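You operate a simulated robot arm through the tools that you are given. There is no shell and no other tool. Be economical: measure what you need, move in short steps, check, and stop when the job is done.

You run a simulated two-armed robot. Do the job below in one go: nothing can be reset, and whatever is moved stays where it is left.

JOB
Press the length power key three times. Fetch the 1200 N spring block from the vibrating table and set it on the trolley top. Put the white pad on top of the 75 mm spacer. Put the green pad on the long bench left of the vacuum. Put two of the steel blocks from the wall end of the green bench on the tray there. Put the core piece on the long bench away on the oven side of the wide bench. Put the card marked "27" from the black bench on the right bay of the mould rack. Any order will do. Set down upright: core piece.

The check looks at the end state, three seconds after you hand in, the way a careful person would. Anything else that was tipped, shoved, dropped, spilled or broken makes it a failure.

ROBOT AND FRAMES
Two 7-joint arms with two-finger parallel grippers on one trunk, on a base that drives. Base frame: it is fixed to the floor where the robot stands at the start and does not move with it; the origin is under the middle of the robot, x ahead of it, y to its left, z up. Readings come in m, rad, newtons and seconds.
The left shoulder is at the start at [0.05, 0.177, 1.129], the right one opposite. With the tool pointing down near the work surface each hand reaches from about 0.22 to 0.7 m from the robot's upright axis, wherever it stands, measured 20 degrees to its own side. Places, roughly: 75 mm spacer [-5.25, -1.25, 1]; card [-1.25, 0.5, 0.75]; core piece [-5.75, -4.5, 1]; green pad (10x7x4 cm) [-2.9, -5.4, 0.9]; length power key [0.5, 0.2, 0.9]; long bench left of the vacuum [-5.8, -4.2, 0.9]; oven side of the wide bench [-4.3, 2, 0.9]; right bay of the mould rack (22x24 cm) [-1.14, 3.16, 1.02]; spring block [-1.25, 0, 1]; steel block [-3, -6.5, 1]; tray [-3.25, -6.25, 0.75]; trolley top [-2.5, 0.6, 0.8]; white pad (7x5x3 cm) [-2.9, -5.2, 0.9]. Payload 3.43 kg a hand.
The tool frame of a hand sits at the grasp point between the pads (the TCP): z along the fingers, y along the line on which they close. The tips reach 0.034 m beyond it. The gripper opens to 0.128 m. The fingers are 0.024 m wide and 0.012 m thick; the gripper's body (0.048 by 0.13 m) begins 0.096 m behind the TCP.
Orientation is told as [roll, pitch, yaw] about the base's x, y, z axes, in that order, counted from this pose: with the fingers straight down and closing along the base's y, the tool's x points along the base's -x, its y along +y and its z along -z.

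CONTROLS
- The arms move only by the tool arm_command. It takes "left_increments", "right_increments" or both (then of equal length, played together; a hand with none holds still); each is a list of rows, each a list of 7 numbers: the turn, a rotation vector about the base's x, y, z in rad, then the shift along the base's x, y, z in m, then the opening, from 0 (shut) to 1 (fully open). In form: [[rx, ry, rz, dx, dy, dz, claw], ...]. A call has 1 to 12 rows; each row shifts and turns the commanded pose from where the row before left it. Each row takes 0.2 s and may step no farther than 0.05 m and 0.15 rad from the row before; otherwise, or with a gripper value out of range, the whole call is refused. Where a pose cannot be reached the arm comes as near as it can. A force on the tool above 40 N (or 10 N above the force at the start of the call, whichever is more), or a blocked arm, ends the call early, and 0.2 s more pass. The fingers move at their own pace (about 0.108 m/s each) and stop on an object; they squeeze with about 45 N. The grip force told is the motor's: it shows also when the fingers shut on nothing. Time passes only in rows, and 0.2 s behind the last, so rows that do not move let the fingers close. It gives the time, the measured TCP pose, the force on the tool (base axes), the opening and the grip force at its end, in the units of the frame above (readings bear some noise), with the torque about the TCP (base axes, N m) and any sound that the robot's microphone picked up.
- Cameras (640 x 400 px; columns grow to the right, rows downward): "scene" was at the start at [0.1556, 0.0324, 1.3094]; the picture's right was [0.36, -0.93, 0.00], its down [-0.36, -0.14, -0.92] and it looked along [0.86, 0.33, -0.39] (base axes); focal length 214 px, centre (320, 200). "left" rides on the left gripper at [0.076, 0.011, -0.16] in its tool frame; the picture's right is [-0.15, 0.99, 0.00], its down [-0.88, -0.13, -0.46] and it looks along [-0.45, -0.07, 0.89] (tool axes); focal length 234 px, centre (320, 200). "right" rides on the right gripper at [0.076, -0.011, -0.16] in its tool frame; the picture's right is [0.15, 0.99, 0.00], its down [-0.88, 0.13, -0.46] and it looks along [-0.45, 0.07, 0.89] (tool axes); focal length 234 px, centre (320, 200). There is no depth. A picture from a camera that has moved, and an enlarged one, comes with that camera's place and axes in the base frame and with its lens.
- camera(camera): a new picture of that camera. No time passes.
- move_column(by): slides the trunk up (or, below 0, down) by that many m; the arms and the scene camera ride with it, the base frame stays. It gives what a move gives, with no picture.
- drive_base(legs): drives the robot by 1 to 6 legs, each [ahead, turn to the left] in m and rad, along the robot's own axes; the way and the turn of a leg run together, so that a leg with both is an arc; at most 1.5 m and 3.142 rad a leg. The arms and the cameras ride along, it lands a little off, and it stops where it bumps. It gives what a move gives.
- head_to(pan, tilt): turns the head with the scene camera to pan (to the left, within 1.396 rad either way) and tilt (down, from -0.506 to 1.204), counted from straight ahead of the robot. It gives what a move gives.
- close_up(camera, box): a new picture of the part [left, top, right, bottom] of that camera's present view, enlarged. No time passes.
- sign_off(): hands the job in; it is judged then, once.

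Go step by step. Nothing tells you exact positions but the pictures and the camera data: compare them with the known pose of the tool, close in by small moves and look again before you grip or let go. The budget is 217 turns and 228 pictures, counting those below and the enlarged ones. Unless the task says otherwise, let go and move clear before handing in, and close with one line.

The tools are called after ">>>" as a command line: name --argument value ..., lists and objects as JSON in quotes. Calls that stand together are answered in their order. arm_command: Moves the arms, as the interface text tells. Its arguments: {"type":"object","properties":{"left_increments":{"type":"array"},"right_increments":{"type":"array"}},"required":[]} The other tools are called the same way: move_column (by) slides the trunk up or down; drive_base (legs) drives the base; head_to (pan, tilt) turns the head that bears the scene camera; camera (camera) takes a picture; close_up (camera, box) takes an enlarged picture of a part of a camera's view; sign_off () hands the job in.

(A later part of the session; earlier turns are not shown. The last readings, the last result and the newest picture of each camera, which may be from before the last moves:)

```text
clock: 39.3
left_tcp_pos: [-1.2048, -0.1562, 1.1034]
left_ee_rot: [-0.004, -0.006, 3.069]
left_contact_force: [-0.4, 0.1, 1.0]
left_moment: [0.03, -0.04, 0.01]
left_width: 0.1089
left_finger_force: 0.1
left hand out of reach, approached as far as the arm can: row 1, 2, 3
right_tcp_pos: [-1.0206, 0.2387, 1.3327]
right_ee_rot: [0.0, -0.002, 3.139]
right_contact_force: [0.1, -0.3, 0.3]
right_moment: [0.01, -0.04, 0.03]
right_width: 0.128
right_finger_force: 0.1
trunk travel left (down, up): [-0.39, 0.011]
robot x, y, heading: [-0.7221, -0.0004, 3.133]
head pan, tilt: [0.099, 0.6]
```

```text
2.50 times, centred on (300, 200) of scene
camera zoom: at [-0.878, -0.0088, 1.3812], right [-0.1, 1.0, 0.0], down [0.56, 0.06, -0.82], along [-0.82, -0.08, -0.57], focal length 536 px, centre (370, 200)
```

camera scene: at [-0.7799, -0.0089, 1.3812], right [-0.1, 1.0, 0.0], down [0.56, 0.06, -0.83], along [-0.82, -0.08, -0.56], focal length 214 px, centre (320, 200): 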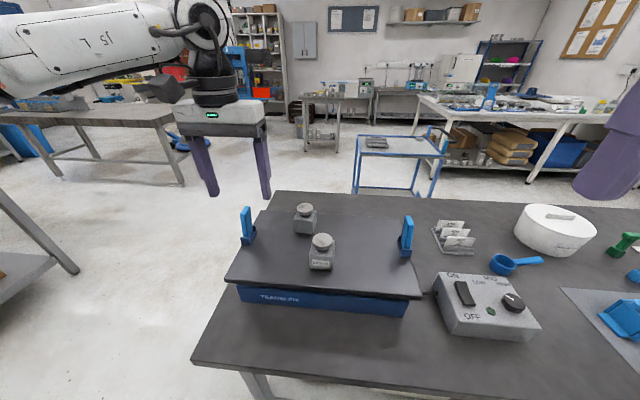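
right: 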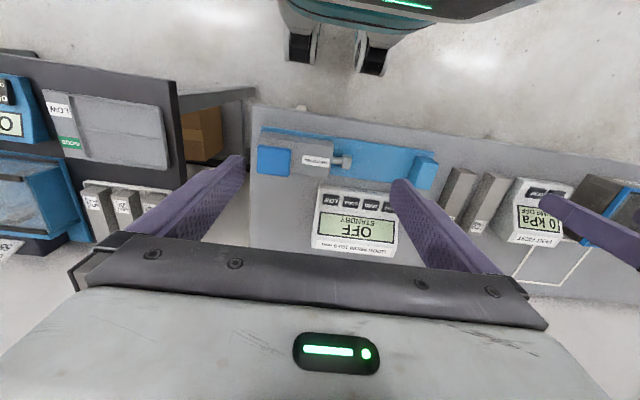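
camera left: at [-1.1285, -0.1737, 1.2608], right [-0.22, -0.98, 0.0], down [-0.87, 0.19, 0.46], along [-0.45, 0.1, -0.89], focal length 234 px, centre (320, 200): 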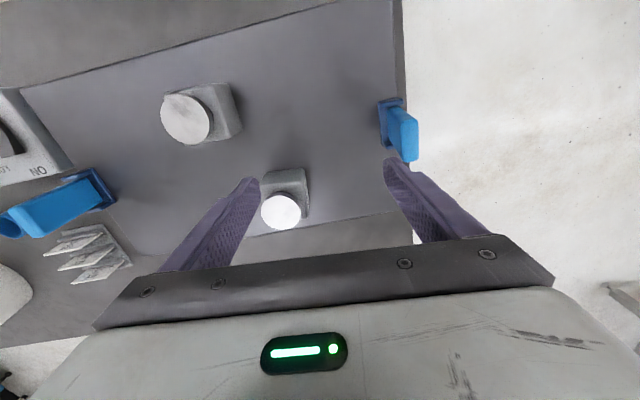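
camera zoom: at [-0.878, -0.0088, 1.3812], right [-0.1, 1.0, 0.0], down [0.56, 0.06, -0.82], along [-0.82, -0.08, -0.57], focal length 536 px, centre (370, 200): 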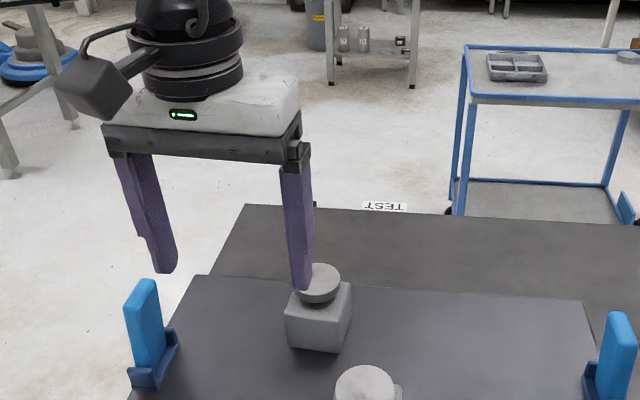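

The straight-down wrist limits reach, so I will tilt the fingers 0.3 rad forward (pads stay vertical) to get the wrist back, then move over the block.

>>> arm_command --left_increments '[[0, 0.15, 0, 0, 0, 0, 0.9], [0, 0.15, 0, 0, 0, 0, 0.9], [0, 0, 0, 0, 0.03, 0, 0.9], [0, 0, 0, -0.02, 0.028, 0, 0.9], [0, 0, 0, -0.028, 0, 0, 0.9], [0, 0, 0, 0, 0, 0, 0.9]]'

>>> camera --camera "left"

>>> close_up --camera "scene" --box '[200, 120, 400, 280]'

```text
clock: 40.7
left_tcp_pos: [-1.2316, -0.1288, 1.1036]
left_ee_rot: [0.018, -0.302, 3.065]
left_contact_force: [0.0, 0.3, 1.0]
left_moment: [-0.05, 0.03, -0.04]
left_width: 0.1152
left_finger_force: 0.0
left hand out of reach, approached as far as the arm can: row 4, 5
right_tcp_pos: [-1.0214, 0.239, 1.3325]
right_ee_rot: [0.003, -0.002, 3.14]
right_contact_force: [0.1, -0.4, 0.0]
right_moment: [-0.01, 0.01, 0.01]
right_width: 0.1281
right_finger_force: 0.0
trunk travel left (down, up): [-0.39, 0.011]
robot x, y, heading: [-0.7203, 0.0032, 3.142]
head pan, tilt: [0.099, 0.6]
```

```text
192 pictures are left
camera left: at [-1.1118, -0.1456, 1.232], right [-0.21, -0.98, 0.06], down [-0.69, 0.19, 0.7], along [-0.69, 0.1, -0.72], focal length 234 px, centre (320, 200)
```

left: 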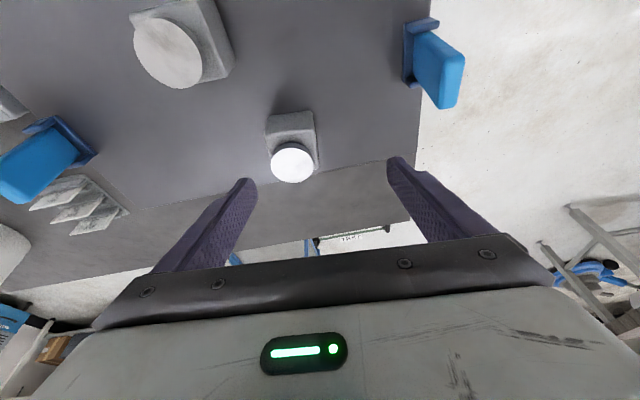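

```text
2.50 times, centred on (300, 200) of scene
camera zoom: at [-0.8774, -0.0086, 1.3813], right [-0.1, 1.0, 0.0], down [0.56, 0.06, -0.83], along [-0.82, -0.08, -0.56], focal length 536 px, centre (370, 200)
```

zoom: 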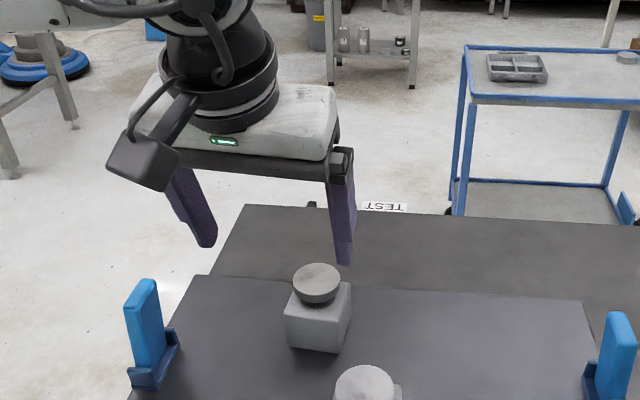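

The hand is nearly over the block; I will shift 3 cm right and 2 cm ahead while dropping slightly, then recheck.

>>> arm_command --left_increments '[[0, 0, 0, 0, 0.015, -0.012, 0.95], [0, 0, 0, 0, 0.015, -0.012, 0.95], [0, 0, 0, -0.012, 0, 0, 0.95], [0, 0, 0, 0, 0, 0, 0.95]]'

>>> camera --camera "left"

```text
clock: 41.7
left_tcp_pos: [-1.2292, -0.127, 1.0802]
left_ee_rot: [0.02, -0.3, 3.067]
left_contact_force: [0.5, -0.4, 0.4]
left_moment: [-0.01, -0.02, -0.03]
left_width: 0.1215
left_finger_force: 0.1
left hand out of reach, approached as far as the arm can: row 1, 2, 3
right_tcp_pos: [-1.0216, 0.2387, 1.3326]
right_ee_rot: [0.002, -0.001, 3.142]
right_contact_force: [1.3, 0.9, -0.4]
right_moment: [0.02, -0.01, 0.04]
right_width: 0.1279
right_finger_force: 0.2
trunk travel left (down, up): [-0.39, 0.011]
robot x, y, heading: [-0.7169, -0.0009, 3.139]
head pan, tilt: [0.099, 0.6]
```

```text
190 pictures are left
camera left: at [-1.1095, -0.1448, 1.2094], right [-0.21, -0.98, 0.06], down [-0.69, 0.19, 0.69], along [-0.69, 0.1, -0.72], focal length 234 px, centre (320, 200)
```

left: 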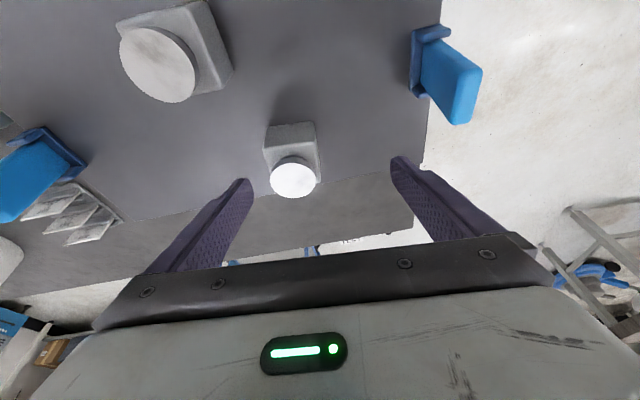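

Reach is poor towards the robot's middle, so I will turn the base a bit to the right to bring the block to the left arm's favoured side. First the hand goes up and back.

>>> arm_command --left_increments '[[0, 0, 0, 0.03, -0.02, 0.03, 0.95], [0, 0, 0, 0.03, -0.02, 0.03, 0.95], [0, 0, 0, 0.03, -0.02, 0.02, 0.95], [0, 0, 0, 0, 0, 0, 0.95]]'

```text
clock: 42.7
left_tcp_pos: [-1.1393, -0.1868, 1.1614]
left_ee_rot: [0.02, -0.3, 3.068]
left_contact_force: [0.0, 0.5, -0.6]
left_moment: [0.01, -0.01, -0.04]
left_width: 0.1216
left_finger_force: 0.1
right_tcp_pos: [-1.0217, 0.2394, 1.3314]
right_ee_rot: [0.001, -0.002, 3.14]
right_contact_force: [0.9, 0.5, 0.8]
right_moment: [0.0, -0.05, -0.04]
right_width: 0.1281
right_finger_force: 0.0
trunk travel left (down, up): [-0.39, 0.011]
robot x, y, heading: [-0.7198, 0.0025, 3.141]
head pan, tilt: [0.099, 0.6]
```

>>> drive_base --legs '[[0, -0.25]]'

>>> camera --camera "left"

```text
clock: 44.0
left_tcp_pos: [-1.1744, -0.0772, 1.1622]
left_ee_rot: [0.022, -0.302, 2.815]
left_contact_force: [0.1, 0.1, 0.0]
left_moment: [-0.01, 0.06, -0.02]
left_width: 0.1215
left_finger_force: 0.0
right_tcp_pos: [-0.9515, 0.3067, 1.3315]
right_ee_rot: [0.002, -0.002, 2.888]
right_contact_force: [-0.1, 1.0, -0.9]
right_moment: [-0.03, -0.02, -0.01]
right_width: 0.128
right_finger_force: 0.1
trunk travel left (down, up): [-0.39, 0.011]
robot x, y, heading: [-0.7191, 0.0011, 2.884]
head pan, tilt: [0.099, 0.6]
```

```text
189 pictures are left
camera left: at [-1.0613, -0.1229, 1.2903], right [-0.44, -0.89, 0.06], down [-0.62, 0.36, 0.69], along [-0.64, 0.27, -0.72], focal length 234 px, centre (320, 200)
```

left: 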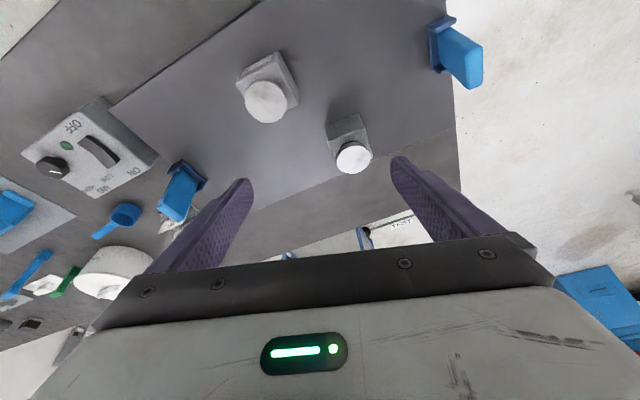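

Now I rotate the wrist back square to the block and move over it.

>>> arm_command --left_increments '[[0, 0, 0.12, -0.02, -0.007, -0.02, 0.95], [0, 0, 0.12, -0.02, -0.007, -0.02, 0.95], [0, 0, 0, -0.02, -0.007, -0.01, 0.95], [0, 0, 0, -0.019, 0, -0.01, 0.95], [0, 0, 0, 0, 0, 0, 0.95]]'

>>> camera --camera "left"

```text
clock: 45.1
left_tcp_pos: [-1.2505, -0.0993, 1.1009]
left_ee_rot: [0.022, -0.304, 3.056]
left_contact_force: [0.6, -0.3, -0.3]
left_moment: [-0.01, -0.03, 0.0]
left_width: 0.1218
left_finger_force: 0.0
right_tcp_pos: [-0.9522, 0.307, 1.3328]
right_ee_rot: [0.002, -0.001, 2.89]
right_contact_force: [0.7, -0.9, -0.1]
right_moment: [0.0, 0.01, 0.0]
right_width: 0.1282
right_finger_force: 0.1
trunk travel left (down, up): [-0.39, 0.011]
robot x, y, heading: [-0.7194, 0.0029, 2.889]
head pan, tilt: [0.099, 0.6]
```

```text
188 pictures are left
camera left: at [-1.1316, -0.1174, 1.23], right [-0.22, -0.97, 0.06], down [-0.69, 0.2, 0.69], along [-0.69, 0.11, -0.72], focal length 234 px, centre (320, 200)
```

left: 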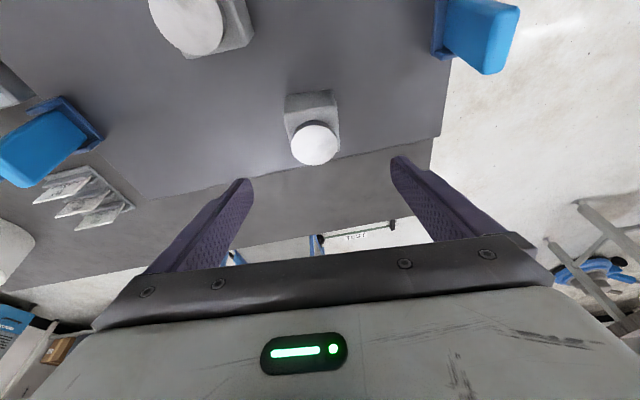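

Centred over the block. Going down to grip height.

>>> arm_command --left_increments '[[0, 0, 0, 0, 0, -0.03, 0.75], [0, 0, 0, 0, 0, -0.03, 0.75], [0, 0, 0, 0, 0, -0.025, 0.75], [0, 0, 0, 0, 0, -0.013, 0.75], [0, 0, 0, 0, 0, 0, 0.75]]'

>>> camera --camera "left"

>>> close_up --camera "scene" --box '[240, 100, 500, 300]'

```text
clock: 46.4
left_tcp_pos: [-1.2528, -0.099, 1.0036]
left_ee_rot: [0.023, -0.302, 3.056]
left_contact_force: [0.1, -0.5, -0.5]
left_moment: [0.0, -0.01, 0.02]
left_width: 0.0959
left_finger_force: 0.1
right_tcp_pos: [-0.9528, 0.3063, 1.3311]
right_ee_rot: [0.002, 0.0, 2.891]
right_contact_force: [0.8, 0.5, 0.4]
right_moment: [0.02, 0.0, -0.02]
right_width: 0.1282
right_finger_force: 0.1
trunk travel left (down, up): [-0.39, 0.011]
robot x, y, heading: [-0.7198, -0.0015, 2.886]
head pan, tilt: [0.099, 0.6]
```

```text
187 pictures are left
camera left: at [-1.1324, -0.1176, 1.1321], right [-0.22, -0.97, 0.06], down [-0.69, 0.2, 0.69], along [-0.69, 0.11, -0.72], focal length 234 px, centre (320, 200)
```

left: 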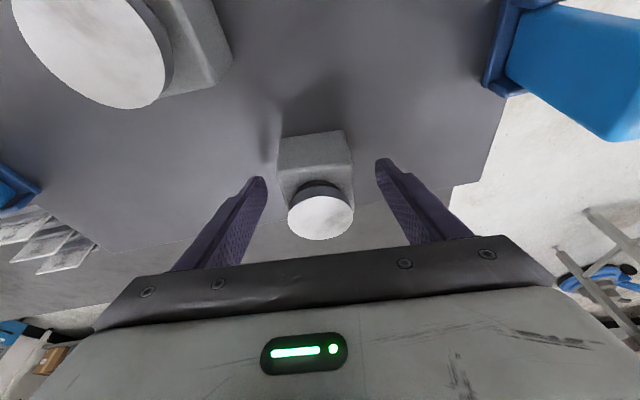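

```text
2.00 times, centred on (370, 200) of scene
camera zoom: at [-0.8749, 0.0309, 1.3812], right [0.15, 0.99, 0.0], down [0.56, -0.09, -0.83], along [-0.82, 0.13, -0.56], focal length 429 px, centre (220, 200)
```

zoom: 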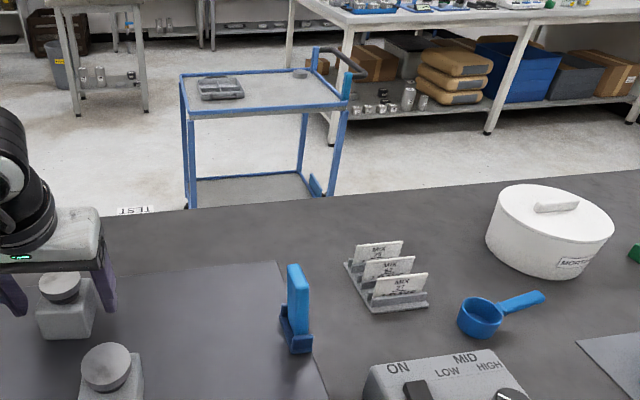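

The block is squarely between the fingers; I close and lift.

>>> arm_command --left_increments '[[0, 0, 0, 0, 0, 0, 0.2], [0, 0, 0, 0, 0, 0, 0.2], [0, 0, 0, 0, 0, 0, 0.2]]'

>>> arm_command --left_increments '[[0, 0, 0, 0, 0, 0.02, 0.2], [0, 0, 0, 0, 0, 0.03, 0.2], [0, 0, 0, 0, 0, 0.04, 0.2], [0, 0, 0, 0, 0, 0, 0.2]]'

>>> camera --camera "left"

```text
clock: 47.1
left_tcp_pos: [-1.2516, -0.0977, 1.0047]
left_ee_rot: [0.02, -0.301, 3.056]
left_contact_force: [0.3, 3.3, 0.7]
left_moment: [0.37, -0.08, 0.01]
left_width: 0.0557
left_finger_force: 44.9
right_tcp_pos: [-0.9526, 0.3076, 1.3332]
right_ee_rot: [0.002, -0.003, 2.889]
right_contact_force: [0.0, 0.5, 0.2]
right_moment: [0.03, 0.01, 0.0]
right_width: 0.1282
right_finger_force: 0.0
trunk travel left (down, up): [-0.39, 0.011]
robot x, y, heading: [-0.7203, 0.0006, 2.888]
head pan, tilt: [0.099, 0.6]
```

```text
clock: 48.1
left_tcp_pos: [-1.2539, -0.1005, 1.0933]
left_ee_rot: [0.022, -0.3, 3.054]
left_contact_force: [-0.3, 0.1, -7.2]
left_moment: [-0.04, -0.03, -0.01]
left_width: 0.0556
left_finger_force: 45.2
right_tcp_pos: [-0.9533, 0.3066, 1.3323]
right_ee_rot: [0.002, 0.0, 2.888]
right_contact_force: [-0.7, -0.6, 0.4]
right_moment: [0.0, -0.01, 0.01]
right_width: 0.128
right_finger_force: 0.0
trunk travel left (down, up): [-0.39, 0.011]
robot x, y, heading: [-0.7182, 0.0023, 2.886]
head pan, tilt: [0.099, 0.6]
```

```text
185 pictures are left
camera left: at [-1.1347, -0.1192, 1.2225], right [-0.22, -0.97, 0.06], down [-0.69, 0.2, 0.69], along [-0.69, 0.11, -0.72], focal length 234 px, centre (320, 200)
```

left: 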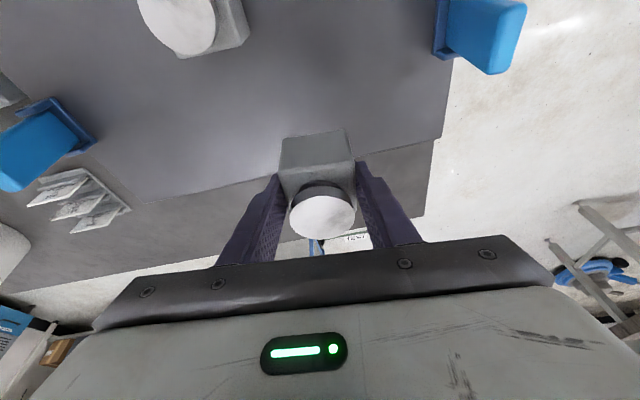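

The 1200 N block is held. I tuck it close and high, clear of the table items.

>>> arm_command --left_increments '[[0, 0, 0, 0.015, -0.01, 0.04, 0.2], [0, 0, 0, 0.025, -0.012, 0.035, 0.2], [0, 0, 0, 0.03, -0.015, 0.03, 0.2], [0, 0, 0, 0.03, -0.015, 0.01, 0.2], [0, 0, 0, 0.03, -0.015, 0, 0.2], [0, 0, 0, 0.03, -0.01, 0, 0.2], [0, 0, 0, 0, 0, 0, 0.2]]'

```text
clock: 49.8
left_tcp_pos: [-1.0924, -0.173, 1.2084]
left_ee_rot: [0.022, -0.302, 3.056]
left_contact_force: [0.0, 0.2, -6.7]
left_moment: [0.01, -0.04, 0.02]
left_width: 0.0557
left_finger_force: 45.1
right_tcp_pos: [-0.9523, 0.3062, 1.3329]
right_ee_rot: [0.003, -0.001, 2.889]
right_contact_force: [-0.8, -0.5, 0.2]
right_moment: [0.03, 0.0, 0.03]
right_width: 0.1281
right_finger_force: 0.1
trunk travel left (down, up): [-0.39, 0.011]
robot x, y, heading: [-0.7195, 0.0023, 2.889]
head pan, tilt: [0.099, 0.6]
```

Now I reposition: back out, swing, and come in again about 0.2 m further right in front of the card rack.

>>> drive_base --legs '[[-0.45, 0], [0, -0.37], [0.53, 0], [0, 0.62]]'

>>> head_to --pan -0.3 --tilt 0.7

>>> camera --camera "scene"

>>> camera --camera "right"

```text
clock: 58.0
left_tcp_pos: [-1.0469, -0.0644, 1.2089]
left_ee_rot: [0.018, -0.301, -2.965]
left_contact_force: [0.1, -0.3, -6.5]
left_moment: [0.04, -0.04, -0.03]
left_width: 0.0557
left_finger_force: 44.9
right_tcp_pos: [-1.0383, 0.435, 1.3329]
right_ee_rot: [0.002, -0.003, -3.13]
right_contact_force: [-0.5, -0.7, -0.5]
right_moment: [-0.01, 0.03, 0.01]
right_width: 0.128
right_finger_force: 0.1
trunk travel left (down, up): [-0.39, 0.011]
robot x, y, heading: [-0.7317, 0.206, -3.131]
head pan, tilt: [0.099, 0.6]
```

```text
clock: 58.8
left_tcp_pos: [-1.0468, -0.0631, 1.2091]
left_ee_rot: [0.021, -0.303, -2.965]
left_contact_force: [-0.3, -0.1, -6.2]
left_moment: [0.01, -0.03, 0.01]
left_width: 0.0557
left_finger_force: 45.0
right_tcp_pos: [-1.0364, 0.4333, 1.3325]
right_ee_rot: [0.002, 0.0, -3.131]
right_contact_force: [-0.6, -0.4, 0.0]
right_moment: [0.0, 0.01, 0.04]
right_width: 0.1279
right_finger_force: 0.1
trunk travel left (down, up): [-0.39, 0.011]
robot x, y, heading: [-0.7352, 0.2007, -3.131]
head pan, tilt: [-0.3, 0.7]
```

```text
184 pictures are left
camera scene: at [-0.8847, 0.2228, 1.3726], right [0.29, 0.96, 0.0], down [0.62, -0.18, -0.76], along [-0.73, 0.22, -0.64], focal length 214 px, centre (320, 200)
```

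scene: 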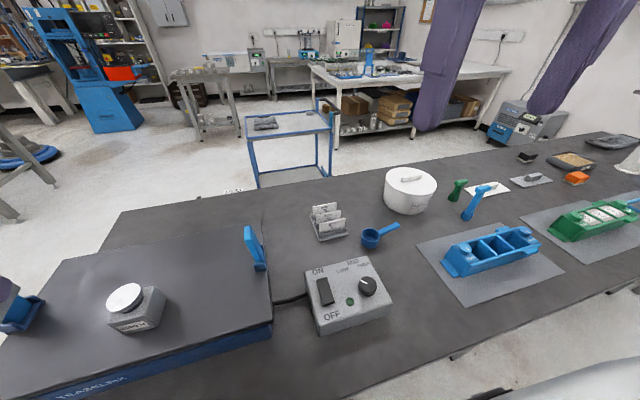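

```text
183 pictures are left
camera right: at [-0.9612, 0.4465, 1.4923], right [0.16, -0.99, 0.0], down [-0.88, -0.14, 0.46], along [-0.45, -0.07, -0.89], focal length 234 px, centre (320, 200)
```

right: 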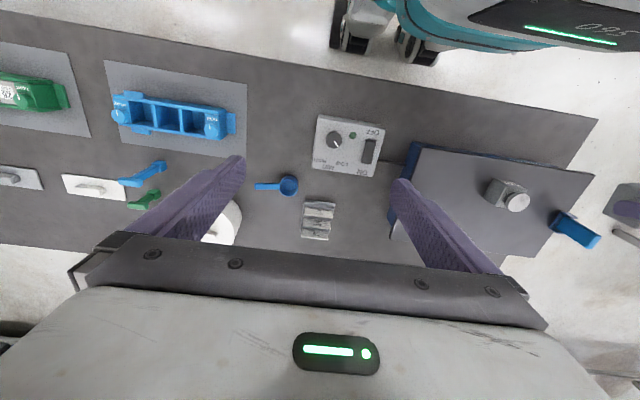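

>>> close_up --camera "scene" --box '[290, 190, 370, 250]'

>>> close_up --camera "right" --box '[280, 180, 360, 260]'

```text
6.67 times, centred on (330, 220) of scene
camera zoom: at [-0.8847, 0.2228, 1.3726], right [0.29, 0.96, 0.0], down [0.62, -0.18, -0.76], along [-0.73, 0.22, -0.64], focal length 1430 px, centre (253, 67)
```

zoom: 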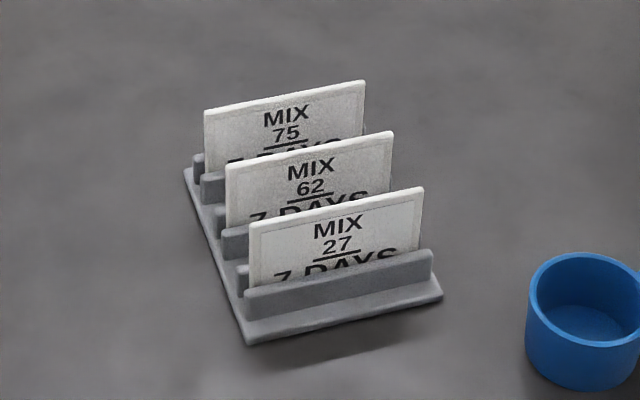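

```text
5.00 times, centred on (320, 220) of right
camera zoom: at [-0.9612, 0.4465, 1.4923], right [0.16, -0.99, 0.0], down [-0.88, -0.14, 0.46], along [-0.45, -0.07, -0.89], focal length 1171 px, centre (320, 100)
```

zoom: 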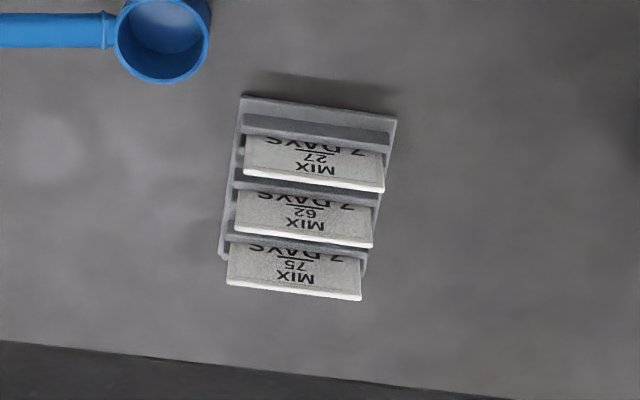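

The front card is 27, its top edge at x≈-1.315, y 0.353–0.436, z≈0.90. I will turn the right hand 90° so it closes along the card's thickness and lower it partway.

>>> arm_command --right_increments '[[0, 0, -0.1428, 0, 0, -0.015, 0.6], [0, 0, -0.1428, 0, 0, -0.015, 0.6], [0, 0, -0.1428, 0, 0, -0.015, 0.6], [0, 0, -0.1428, 0, 0, -0.015, 0.6], [0, 0, -0.1428, 0, 0, -0.015, 0.6], [0, 0, -0.1428, 0, 0, -0.015, 0.6], [0, 0, -0.1428, 0, 0, -0.015, 0.4], [0, 0, -0.1428, 0, 0, -0.015, 0.4], [0, 0, -0.1428, 0, 0, -0.015, 0.3], [0, 0, -0.1428, 0, 0, -0.015, 0.25], [0, 0, -0.1428, 0, 0, -0.015, 0.2], [0, 0, 0, 0, 0, 0, 0.2]]'

>>> camera --camera "scene"

```text
clock: 61.4
left_tcp_pos: [-1.0466, -0.0637, 1.2092]
left_ee_rot: [0.021, -0.303, -2.965]
left_contact_force: [-0.5, -0.4, -7.3]
left_moment: [0.01, -0.01, -0.03]
left_width: 0.0554
left_finger_force: 44.7
right_tcp_pos: [-1.0369, 0.4341, 1.1682]
right_ee_rot: [0.002, -0.002, 1.579]
right_contact_force: [-0.6, 0.0, 0.6]
right_moment: [0.01, 0.02, -0.02]
right_width: 0.0257
right_finger_force: 0.2
trunk travel left (down, up): [-0.39, 0.011]
robot x, y, heading: [-0.7353, 0.2024, -3.134]
head pan, tilt: [-0.3, 0.7]
```

```text
180 pictures are left
camera scene: at [-0.8846, 0.2228, 1.3726], right [0.29, 0.96, 0.0], down [0.62, -0.18, -0.76], along [-0.73, 0.22, -0.64], focal length 214 px, centre (320, 200)
```

scene: 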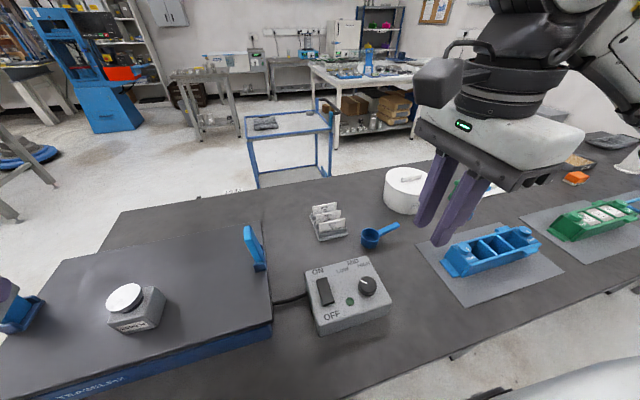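

Wrist turned fine. Now I move over the card.

>>> arm_command --right_increments '[[0, 0, 0, -0.04, -0.0057, -0.024, 0.2], [0, 0, 0, -0.04, -0.0057, -0.024, 0.2], [0, 0, 0, -0.04, -0.0057, -0.024, 0.2], [0, 0, 0, -0.04, -0.0057, -0.024, 0.2], [0, 0, 0, -0.04, -0.0057, -0.024, 0.2], [0, 0, 0, -0.04, -0.0057, -0.024, 0.2], [0, 0, 0, -0.038, -0.0057, -0.024, 0.2], [0, 0, 0, 0, 0, 0, 0.2]]'

>>> close_up --camera "scene" --box '[270, 140, 390, 260]'

>>> camera --camera "right"

```text
clock: 63.2
left_tcp_pos: [-1.0461, -0.0647, 1.2082]
left_ee_rot: [0.021, -0.302, -2.964]
left_contact_force: [0.3, 0.1, -7.2]
left_moment: [0.03, 0.0, 0.03]
left_width: 0.0555
left_finger_force: 45.2
right_tcp_pos: [-1.3153, 0.3943, 1.0004]
right_ee_rot: [0.004, -0.001, 1.584]
right_contact_force: [-0.7, -0.2, 0.5]
right_moment: [-0.01, 0.02, 0.03]
right_width: 0.0259
right_finger_force: 0.1
trunk travel left (down, up): [-0.39, 0.011]
robot x, y, heading: [-0.7331, 0.1997, -3.127]
head pan, tilt: [-0.3, 0.7]
```

```text
3.33 times, centred on (330, 200) of scene
camera zoom: at [-0.8843, 0.2232, 1.3726], right [0.29, 0.96, 0.0], down [0.62, -0.18, -0.77], along [-0.73, 0.22, -0.64], focal length 715 px, centre (287, 200)
```

zoom: 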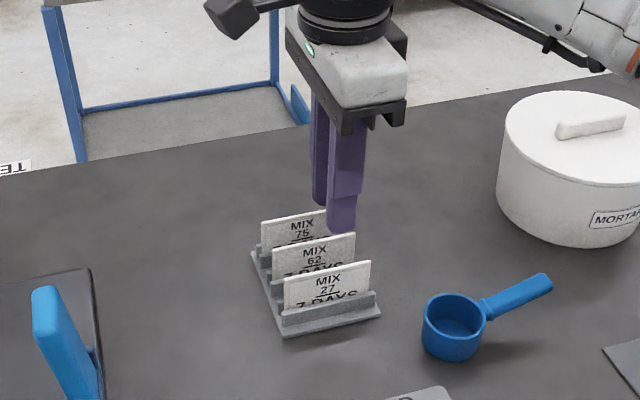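

```text
178 pictures are left
camera right: at [-1.3028, 0.3183, 1.1605], right [-0.99, -0.16, 0.0], down [-0.14, 0.88, 0.46], along [-0.07, 0.45, -0.89], focal length 234 px, centre (320, 200)
```

right: 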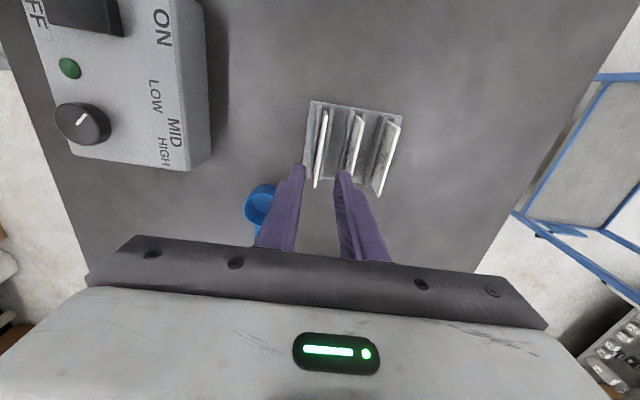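

The fingers line up over card 27, with the neighbour card well aside. I lower to just above the rack ridges and check.

>>> arm_command --right_increments '[[0, 0, 0, 0, 0, -0.03, 0.2], [0, 0, 0, 0, 0, -0.025, 0.2], [0, 0, 0, 0, 0, -0.013, 0.2], [0, 0, 0, 0, 0, 0, 0.2]]'

>>> close_up --camera "right" --box '[250, 70, 450, 230]'

>>> close_up --camera "scene" --box '[290, 170, 370, 250]'

```text
clock: 64.2
left_tcp_pos: [-1.0471, -0.0647, 1.207]
left_ee_rot: [0.02, -0.301, -2.965]
left_contact_force: [0.1, -0.8, -6.9]
left_moment: [0.01, -0.03, 0.0]
left_width: 0.0552
left_finger_force: 45.1
right_tcp_pos: [-1.3146, 0.3959, 0.9312]
right_ee_rot: [0.001, -0.002, 1.581]
right_contact_force: [0.4, -0.2, -0.2]
right_moment: [0.02, 0.0, 0.03]
right_width: 0.0258
right_finger_force: 0.0
trunk travel left (down, up): [-0.39, 0.011]
robot x, y, heading: [-0.7331, 0.1998, -3.133]
head pan, tilt: [-0.3, 0.7]
```

```text
2.50 times, centred on (350, 150) of right
camera zoom: at [-1.3029, 0.3191, 1.0913], right [-0.99, -0.16, 0.0], down [-0.14, 0.88, 0.46], along [-0.07, 0.45, -0.89], focal length 585 px, centre (245, 325)
```

zoom: 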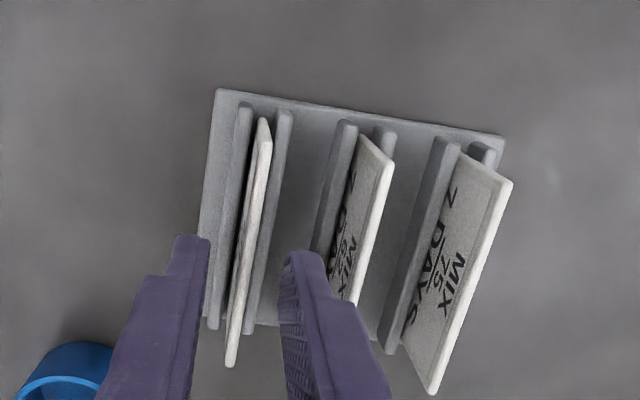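

```text
5.00 times, centred on (330, 210) of scene
camera zoom: at [-0.8847, 0.2228, 1.3725], right [0.29, 0.96, 0.0], down [0.62, -0.18, -0.76], along [-0.73, 0.22, -0.64], focal length 1072 px, centre (270, 150)
```

zoom: 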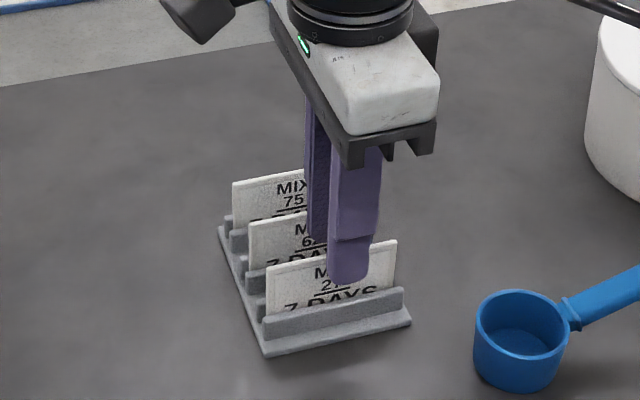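

The card's top sits between the fingers, well aligned. I lower 1.7 cm more and close.

>>> arm_command --right_increments '[[0, 0, 0, 0, 0, -0.01, 0.2], [0, 0, 0, 0, 0, -0.007, 0.2], [0, 0, 0, 0, 0, 0, 0.1], [0, 0, 0, 0, 0, 0, 0.05], [0, 0, 0, 0, 0, 0, 0.0], [0, 0, 0, 0, 0, 0, 0.0]]'

>>> close_up --camera "right" --box '[250, 70, 450, 230]'

```text
clock: 65.6
left_tcp_pos: [-1.0468, -0.0639, 1.2089]
left_ee_rot: [0.02, -0.301, -2.966]
left_contact_force: [-0.1, -0.6, -5.9]
left_moment: [0.02, 0.0, -0.01]
left_width: 0.0557
left_finger_force: 45.3
right_tcp_pos: [-1.3155, 0.3954, 0.9144]
right_ee_rot: [0.001, -0.001, 1.581]
right_contact_force: [0.5, 1.1, 0.1]
right_moment: [0.01, 0.0, -0.03]
right_width: 0.0023
right_finger_force: 36.7
trunk travel left (down, up): [-0.39, 0.011]
robot x, y, heading: [-0.7312, 0.2, -3.128]
head pan, tilt: [-0.3, 0.7]
```

```text
2.50 times, centred on (350, 150) of right
camera zoom: at [-1.3027, 0.319, 1.0743], right [-0.99, -0.16, 0.0], down [-0.14, 0.88, 0.46], along [-0.07, 0.45, -0.89], focal length 585 px, centre (245, 325)
```

zoom: 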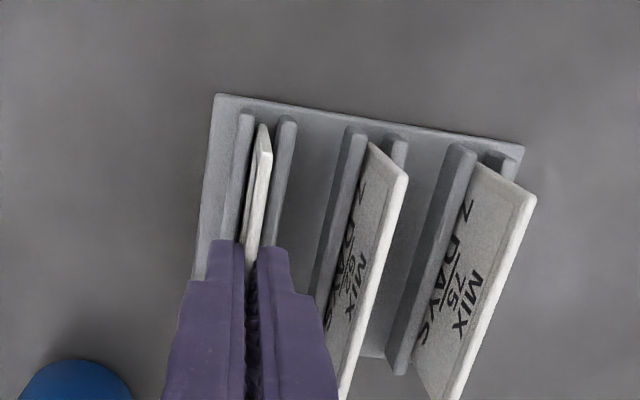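

The card is gripped (2.3 mm thick). I lift it straight out.

>>> arm_command --right_increments '[[0, 0, 0, 0, 0, 0.015, 0], [0, 0, 0, 0, 0, 0.025, 0], [0, 0, 0, 0, 0, 0.03, 0], [0, 0, 0, 0, 0, 0.03, 0], [0, 0, 0, 0, 0, 0, 0]]'

>>> close_up --camera "scene" --box '[270, 140, 390, 260]'

```text
clock: 66.8
left_tcp_pos: [-1.0466, -0.0627, 1.2097]
left_ee_rot: [0.02, -0.303, -2.965]
left_contact_force: [0.3, 0.3, -6.4]
left_moment: [0.01, -0.02, -0.01]
left_width: 0.0556
left_finger_force: 45.2
right_tcp_pos: [-1.3171, 0.3943, 1.014]
right_ee_rot: [0.003, -0.002, 1.581]
right_contact_force: [0.2, 0.6, -1.1]
right_moment: [-0.02, -0.03, 0.01]
right_width: 0.0027
right_finger_force: 37.6
trunk travel left (down, up): [-0.39, 0.011]
robot x, y, heading: [-0.734, 0.2014, -3.13]
head pan, tilt: [-0.3, 0.7]
```

```text
3.33 times, centred on (330, 200) of scene
camera zoom: at [-0.8849, 0.223, 1.3725], right [0.29, 0.96, 0.0], down [0.62, -0.18, -0.76], along [-0.73, 0.22, -0.64], focal length 715 px, centre (287, 200)
```

zoom: 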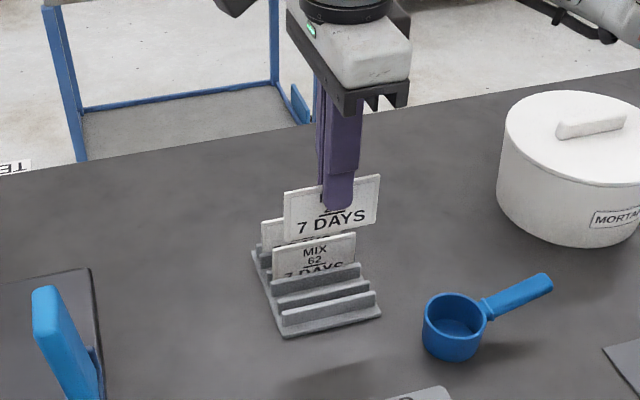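

Card 27 is out. I tuck the right hand and look toward the mould rack.

>>> arm_command --right_increments '[[0, 0, 0, 0.03, 0.004, 0.03, 0], [0, 0, 0, 0.035, 0.004, 0.03, 0], [0, 0, 0, 0.035, 0.004, 0.03, 0], [0, 0, 0, 0.035, 0.004, 0.03, 0], [0, 0, 0, 0.035, 0.004, 0.03, 0], [0, 0, 0, 0.035, 0.004, 0.03, 0], [0, 0, 0, 0.035, 0.01, 0.02, 0], [0, 0, 0, 0.035, 0.01, 0.0, 0], [0, 0, 0, 0, 0, 0, 0]]'

>>> head_to --pan -1.2 --tilt 0.3

>>> camera --camera "scene"

```text
clock: 68.8
left_tcp_pos: [-1.0463, -0.0636, 1.2095]
left_ee_rot: [0.021, -0.302, -2.965]
left_contact_force: [-0.1, 0.2, -7.3]
left_moment: [0.02, -0.02, -0.01]
left_width: 0.0555
left_finger_force: 44.4
right_tcp_pos: [-1.0402, 0.441, 1.2129]
right_ee_rot: [0.001, -0.002, 1.582]
right_contact_force: [-0.9, 0.0, -0.3]
right_moment: [0.01, -0.01, 0.02]
right_width: 0.0023
right_finger_force: 37.6
trunk travel left (down, up): [-0.39, 0.011]
robot x, y, heading: [-0.73, 0.2012, -3.129]
head pan, tilt: [-0.3, 0.7]
```

```text
clock: 70.0
left_tcp_pos: [-1.0473, -0.0629, 1.2085]
left_ee_rot: [0.022, -0.302, -2.966]
left_contact_force: [0.9, 0.3, -7.2]
left_moment: [0.03, 0.01, 0.03]
left_width: 0.0559
left_finger_force: 45.3
right_tcp_pos: [-1.0412, 0.4406, 1.2137]
right_ee_rot: [0.001, -0.002, 1.582]
right_contact_force: [-0.1, -0.4, -0.3]
right_moment: [0.01, 0.0, -0.03]
right_width: 0.0025
right_finger_force: 37.0
trunk travel left (down, up): [-0.39, 0.011]
robot x, y, heading: [-0.7296, 0.1988, -3.131]
head pan, tilt: [-1.201, 0.3]
```

```text
173 pictures are left
camera scene: at [-0.8381, 0.2853, 1.4087], right [0.93, 0.37, 0.0], down [0.11, -0.27, -0.96], along [-0.35, 0.89, -0.3], focal length 214 px, centre (320, 200)
```

scene: 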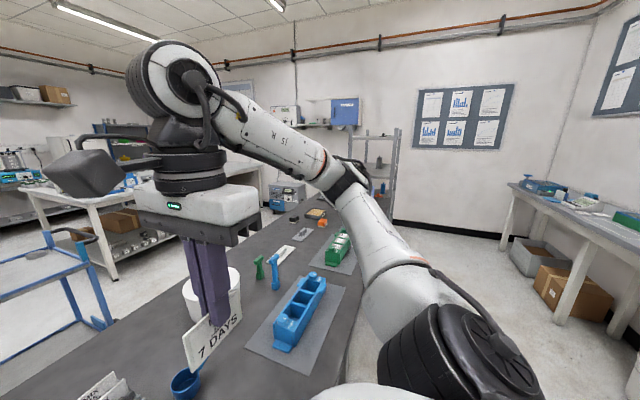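

I back out into the aisle, turn toward the rack and drive up a bit.

>>> drive_base --legs '[[-0.42, 0], [0, -1.57], [1.3, 0]]'

>>> head_to --pan 0.25 --tilt 0.3

>>> camera --camera "scene"

```text
clock: 82.5
left_tcp_pos: [-0.5365, 1.8066, 1.208]
left_ee_rot: [0.022, -0.302, 1.707]
left_contact_force: [-0.4, 0.2, -7.0]
left_moment: [-0.07, 0.0, 0.0]
left_width: 0.0553
left_finger_force: 45.6
right_tcp_pos: [-0.0352, 1.7803, 1.2142]
right_ee_rot: [0.002, -0.001, -0.031]
right_contact_force: [0.1, -1.0, -0.9]
right_moment: [-0.01, -0.02, 0.02]
right_width: 0.0026
right_finger_force: 37.3
trunk travel left (down, up): [-0.39, 0.011]
robot x, y, heading: [-0.2853, 1.4766, 1.539]
head pan, tilt: [-1.201, 0.3]
```

```text
clock: 84.1
left_tcp_pos: [-0.5375, 1.807, 1.209]
left_ee_rot: [0.021, -0.302, 1.705]
left_contact_force: [-0.2, 0.2, -6.2]
left_moment: [-0.01, -0.02, -0.02]
left_width: 0.0557
left_finger_force: 45.0
right_tcp_pos: [-0.0341, 1.7797, 1.214]
right_ee_rot: [0.002, 0.0, -0.031]
right_contact_force: [0.3, -0.1, -0.4]
right_moment: [0.01, 0.0, 0.01]
right_width: 0.0025
right_finger_force: 36.7
trunk travel left (down, up): [-0.39, 0.011]
robot x, y, heading: [-0.2884, 1.4819, 1.539]
head pan, tilt: [0.25, 0.3]
```

```text
172 pictures are left
camera scene: at [-0.3052, 1.642, 1.4086], right [0.98, 0.22, 0.0], down [0.06, -0.29, -0.96], along [-0.21, 0.93, -0.3], focal length 214 px, centre (320, 200)
```

scene: 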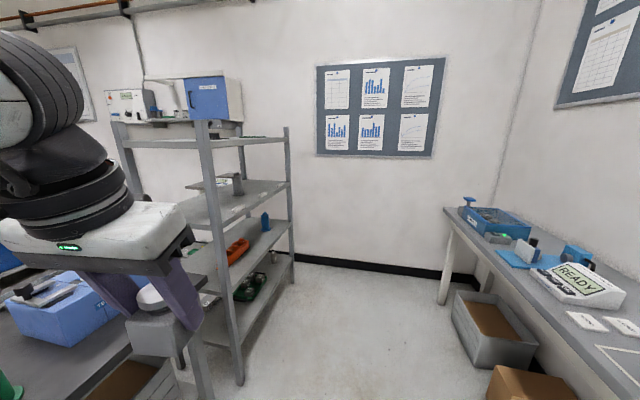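

The mould rack's open side faces the aisle at x≈-0.97; its right bay is at the far end. I drive to y≈2.95 and turn to face it.

>>> drive_base --legs '[[1.46, 0], [0, 1.6]]'

>>> head_to --pan -0.2 --tilt 0.4

>>> camera --camera "scene"

```text
clock: 95.2
left_tcp_pos: [-0.5601, 2.6591, 1.209]
left_ee_rot: [0.02, -0.301, -2.952]
left_contact_force: [0.2, 0.4, -7.5]
left_moment: [-0.01, -0.03, -0.04]
left_width: 0.0557
left_finger_force: 45.1
right_tcp_pos: [-0.56, 3.1615, 1.2148]
right_ee_rot: [0.002, -0.001, 1.594]
right_contact_force: [-0.4, 1.1, 0.5]
right_moment: [0.02, 0.06, -0.04]
right_width: 0.0023
right_finger_force: 37.0
trunk travel left (down, up): [-0.39, 0.011]
robot x, y, heading: [-0.2503, 2.9276, -3.119]
head pan, tilt: [0.25, 0.3]
```

```text
clock: 96.1
left_tcp_pos: [-0.5592, 2.6589, 1.2078]
left_ee_rot: [0.022, -0.3, -2.951]
left_contact_force: [0.0, -0.4, -6.8]
left_moment: [0.02, -0.03, 0.02]
left_width: 0.0558
left_finger_force: 44.9
right_tcp_pos: [-0.5602, 3.1617, 1.2132]
right_ee_rot: [0.001, -0.001, 1.594]
right_contact_force: [-0.7, 0.6, -0.1]
right_moment: [-0.05, 0.01, -0.02]
right_width: 0.0023
right_finger_force: 36.9
trunk travel left (down, up): [-0.39, 0.011]
robot x, y, heading: [-0.2519, 2.9274, -3.124]
head pan, tilt: [-0.201, 0.4]
```

```text
171 pictures are left
camera scene: at [-0.4114, 2.9395, 1.3994], right [0.18, 0.98, 0.0], down [0.38, -0.07, -0.92], along [-0.91, 0.16, -0.39], focal length 214 px, centre (320, 200)
```

scene: 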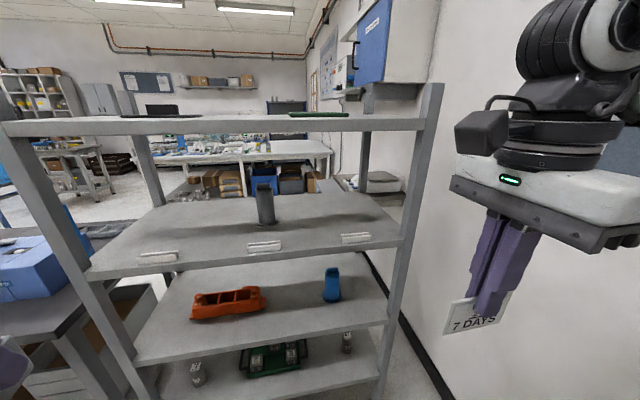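

The three bay labels are on the middle shelf (z≈1.01), with the shelf above at ~1.36. I drive 0.27 m nearer, then tilt the right hand so the card goes in nearly flat.

>>> drive_base --legs '[[0.26, 0]]'

>>> arm_command --right_increments '[[0, 0.1372, 0, 0, 0, 0, 0], [0, 0.1372, 0, 0, 0, 0, 0], [0, 0.1372, 0, 0, 0, 0, 0], [0, 0.1372, 0, 0, 0, 0, 0], [0, 0.1372, 0, 0, 0, 0, 0], [0, 0.1372, 0, 0, 0, 0, 0], [0, 0.1372, 0, 0, 0, 0, 0], [0, 0, 0, 0, 0, 0, 0]]'

>>> camera --camera "scene"

```text
clock: 97.9
left_tcp_pos: [-0.8129, 2.6494, 1.2085]
left_ee_rot: [0.022, -0.299, -2.946]
left_contact_force: [-0.2, -0.7, -6.4]
left_moment: [0.04, -0.09, -0.01]
left_width: 0.0555
left_finger_force: 44.8
right_tcp_pos: [-0.8166, 3.1536, 1.2145]
right_ee_rot: [0.001, -0.002, 1.6]
right_contact_force: [-0.6, -0.1, -0.1]
right_moment: [-0.02, -0.01, 0.0]
right_width: 0.0025
right_finger_force: 37.1
trunk travel left (down, up): [-0.39, 0.011]
robot x, y, heading: [-0.5039, 2.9188, -3.112]
head pan, tilt: [-0.201, 0.4]
```

```text
clock: 99.7
left_tcp_pos: [-0.8118, 2.6486, 1.2088]
left_ee_rot: [0.022, -0.299, -2.945]
left_contact_force: [0.0, 0.4, -5.8]
left_moment: [0.0, -0.06, 0.02]
left_width: 0.0555
left_finger_force: 45.0
right_tcp_pos: [-0.856, 3.1492, 1.2884]
right_ee_rot: [0.961, -0.025, 1.587]
right_contact_force: [-0.3, -0.8, 0.2]
right_moment: [0.0, -0.03, 0.06]
right_width: 0.0023
right_finger_force: 37.5
right hand out of reach, approached as far as the arm can: row 5, 6, 7
trunk travel left (down, up): [-0.39, 0.011]
robot x, y, heading: [-0.5006, 2.92, -3.111]
head pan, tilt: [-0.201, 0.4]
```

```text
170 pictures are left
camera scene: at [-0.6651, 2.9319, 1.3994], right [0.17, 0.99, 0.0], down [0.38, -0.07, -0.92], along [-0.91, 0.16, -0.39], focal length 214 px, centre (320, 200)
```

scene: 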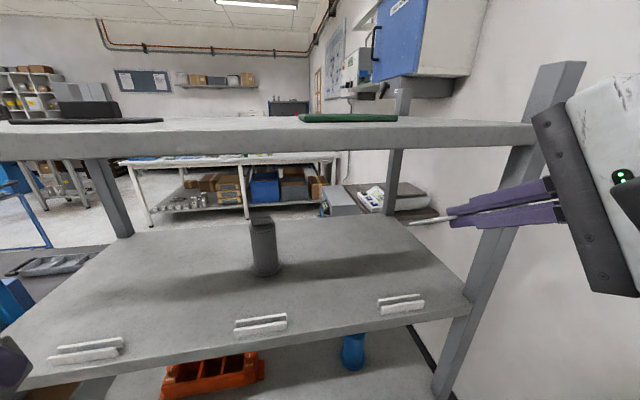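

The hand is tilted with the card ahead nearly flat. I lower to z≈1.13 and enter over the right bay.

>>> arm_command --right_increments '[[0, 0, 0, 0, 0, -0.04, 0], [0, 0, 0, 0, 0, -0.04, 0], [0, 0, 0, 0, 0, -0.04, 0], [0, 0, 0, 0, 0, -0.038, 0], [0, 0, 0, -0.04, 0.002, 0, 0], [0, 0, 0, -0.04, 0.002, 0, 0], [0, 0, 0, -0.04, 0.002, 0, 0], [0, 0, 0, -0.04, 0.002, 0, 0], [0, 0, 0, 0, 0, 0, 0]]'

>>> camera --camera "scene"

>>> camera --camera "right"

```text
clock: 101.2
left_tcp_pos: [-0.811, 2.6497, 1.2086]
left_ee_rot: [0.02, -0.299, -2.946]
left_contact_force: [-0.7, -0.8, -6.3]
left_moment: [0.04, -0.12, 0.02]
left_width: 0.0555
left_finger_force: 44.6
right_tcp_pos: [-1.0137, 3.1455, 1.212]
right_ee_rot: [0.951, -0.031, 1.594]
right_contact_force: [25.5, 3.3, -12.7]
right_moment: [-0.69, 4.6, -0.37]
right_width: 0.0025
right_finger_force: 37.6
right hand out of reach, approached as far as the arm can: row 1, 2, 3, 4
trunk travel left (down, up): [-0.39, 0.011]
robot x, y, heading: [-0.5031, 2.9206, -3.111]
head pan, tilt: [-0.201, 0.4]
stopped in row 7 (right hand): the force on the tool passed its limit at 89 N (the readings are from after the stop); the commanded pose is now the measured one
```

```text
169 pictures are left
camera scene: at [-0.6639, 2.9325, 1.3994], right [0.17, 0.98, 0.0], down [0.38, -0.07, -0.92], along [-0.91, 0.16, -0.39], focal length 214 px, centre (320, 200)
```

scene: 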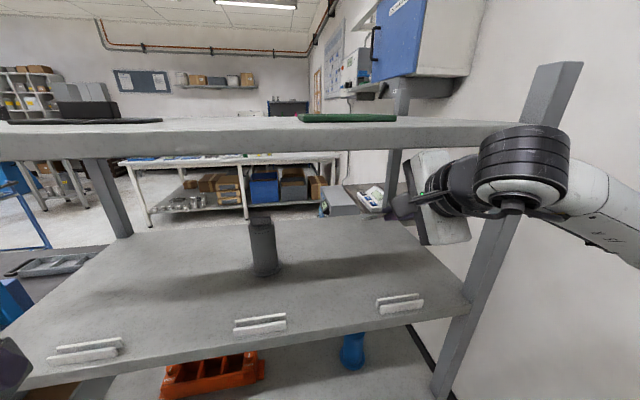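

```text
168 pictures are left
camera right: at [-0.8752, 3.0694, 1.2945], right [-0.57, -0.18, 0.8], down [0.28, 0.88, 0.4], along [-0.77, 0.45, -0.45], focal length 234 px, centre (320, 200)
```

right: 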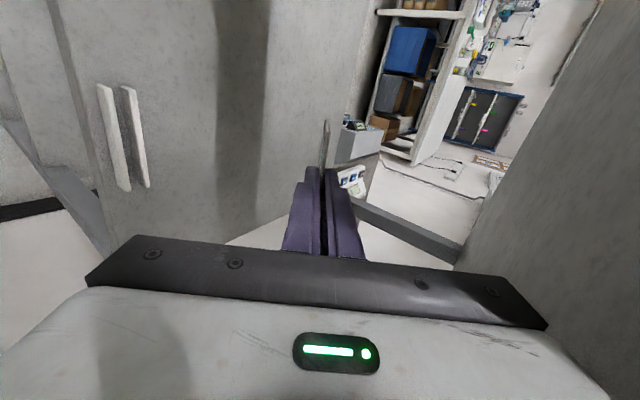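

The hand had not lowered (wrist too near the shoulder) and touched the upper shelf's edge. I back the hand off at once and check nothing shifted.

>>> arm_command --right_increments '[[0, 0, 0, 0.02, 0, -0.005, 0], [0, 0, 0, 0.04, 0, 0, 0], [0, 0, 0, 0.04, 0, 0, 0], [0, 0, 0, 0, 0, 0, 0]]'

>>> camera --camera "scene"

```text
clock: 102.2
left_tcp_pos: [-0.8123, 2.6495, 1.2086]
left_ee_rot: [0.021, -0.3, -2.947]
left_contact_force: [-1.0, -0.3, -7.3]
left_moment: [0.0, -0.03, -0.02]
left_width: 0.0555
left_finger_force: 45.2
right_tcp_pos: [-0.9305, 3.1432, 1.2222]
right_ee_rot: [0.952, -0.03, 1.593]
right_contact_force: [0.1, -0.2, -0.2]
right_moment: [0.03, 0.0, -0.03]
right_width: 0.0024
right_finger_force: 37.1
right hand out of reach, approached as far as the arm can: row 3
trunk travel left (down, up): [-0.39, 0.011]
robot x, y, heading: [-0.5018, 2.92, -3.115]
head pan, tilt: [-0.201, 0.4]
```

```text
167 pictures are left
camera scene: at [-0.6649, 2.9323, 1.3994], right [0.17, 0.99, 0.0], down [0.38, -0.07, -0.92], along [-0.91, 0.16, -0.39], focal length 214 px, centre (320, 200)
```

scene: 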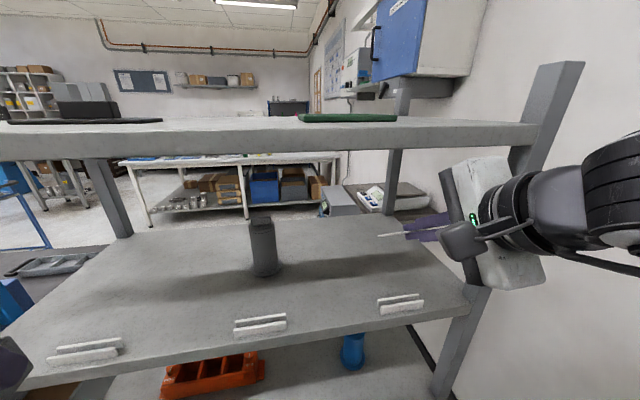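

Nothing moved. I use the trunk to lower everything by 9.5 cm instead.

>>> move_column --by -0.095

>>> camera --camera "scene"

```text
clock: 103.5
left_tcp_pos: [-0.812, 2.6488, 1.1126]
left_ee_rot: [0.02, -0.301, -2.947]
left_contact_force: [0.1, 0.5, -7.1]
left_moment: [0.02, -0.02, -0.01]
left_width: 0.0558
left_finger_force: 44.5
right_tcp_pos: [-0.9313, 3.1415, 1.1272]
right_ee_rot: [0.953, -0.031, 1.593]
right_contact_force: [0.4, -0.6, 0.0]
right_moment: [-0.01, -0.01, 0.0]
right_width: 0.0023
right_finger_force: 36.6
trunk travel left (down, up): [-0.295, 0.106]
robot x, y, heading: [-0.501, 2.9181, -3.109]
head pan, tilt: [-0.201, 0.4]
```

```text
166 pictures are left
camera scene: at [-0.6647, 2.9321, 1.3045], right [0.17, 0.99, 0.0], down [0.38, -0.07, -0.92], along [-0.91, 0.16, -0.39], focal length 214 px, centre (320, 200)
```

scene: 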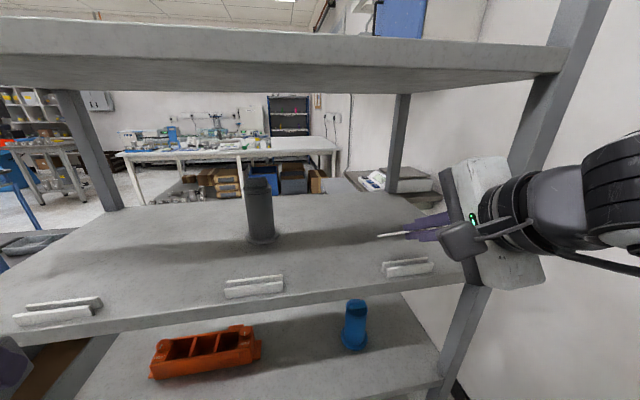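

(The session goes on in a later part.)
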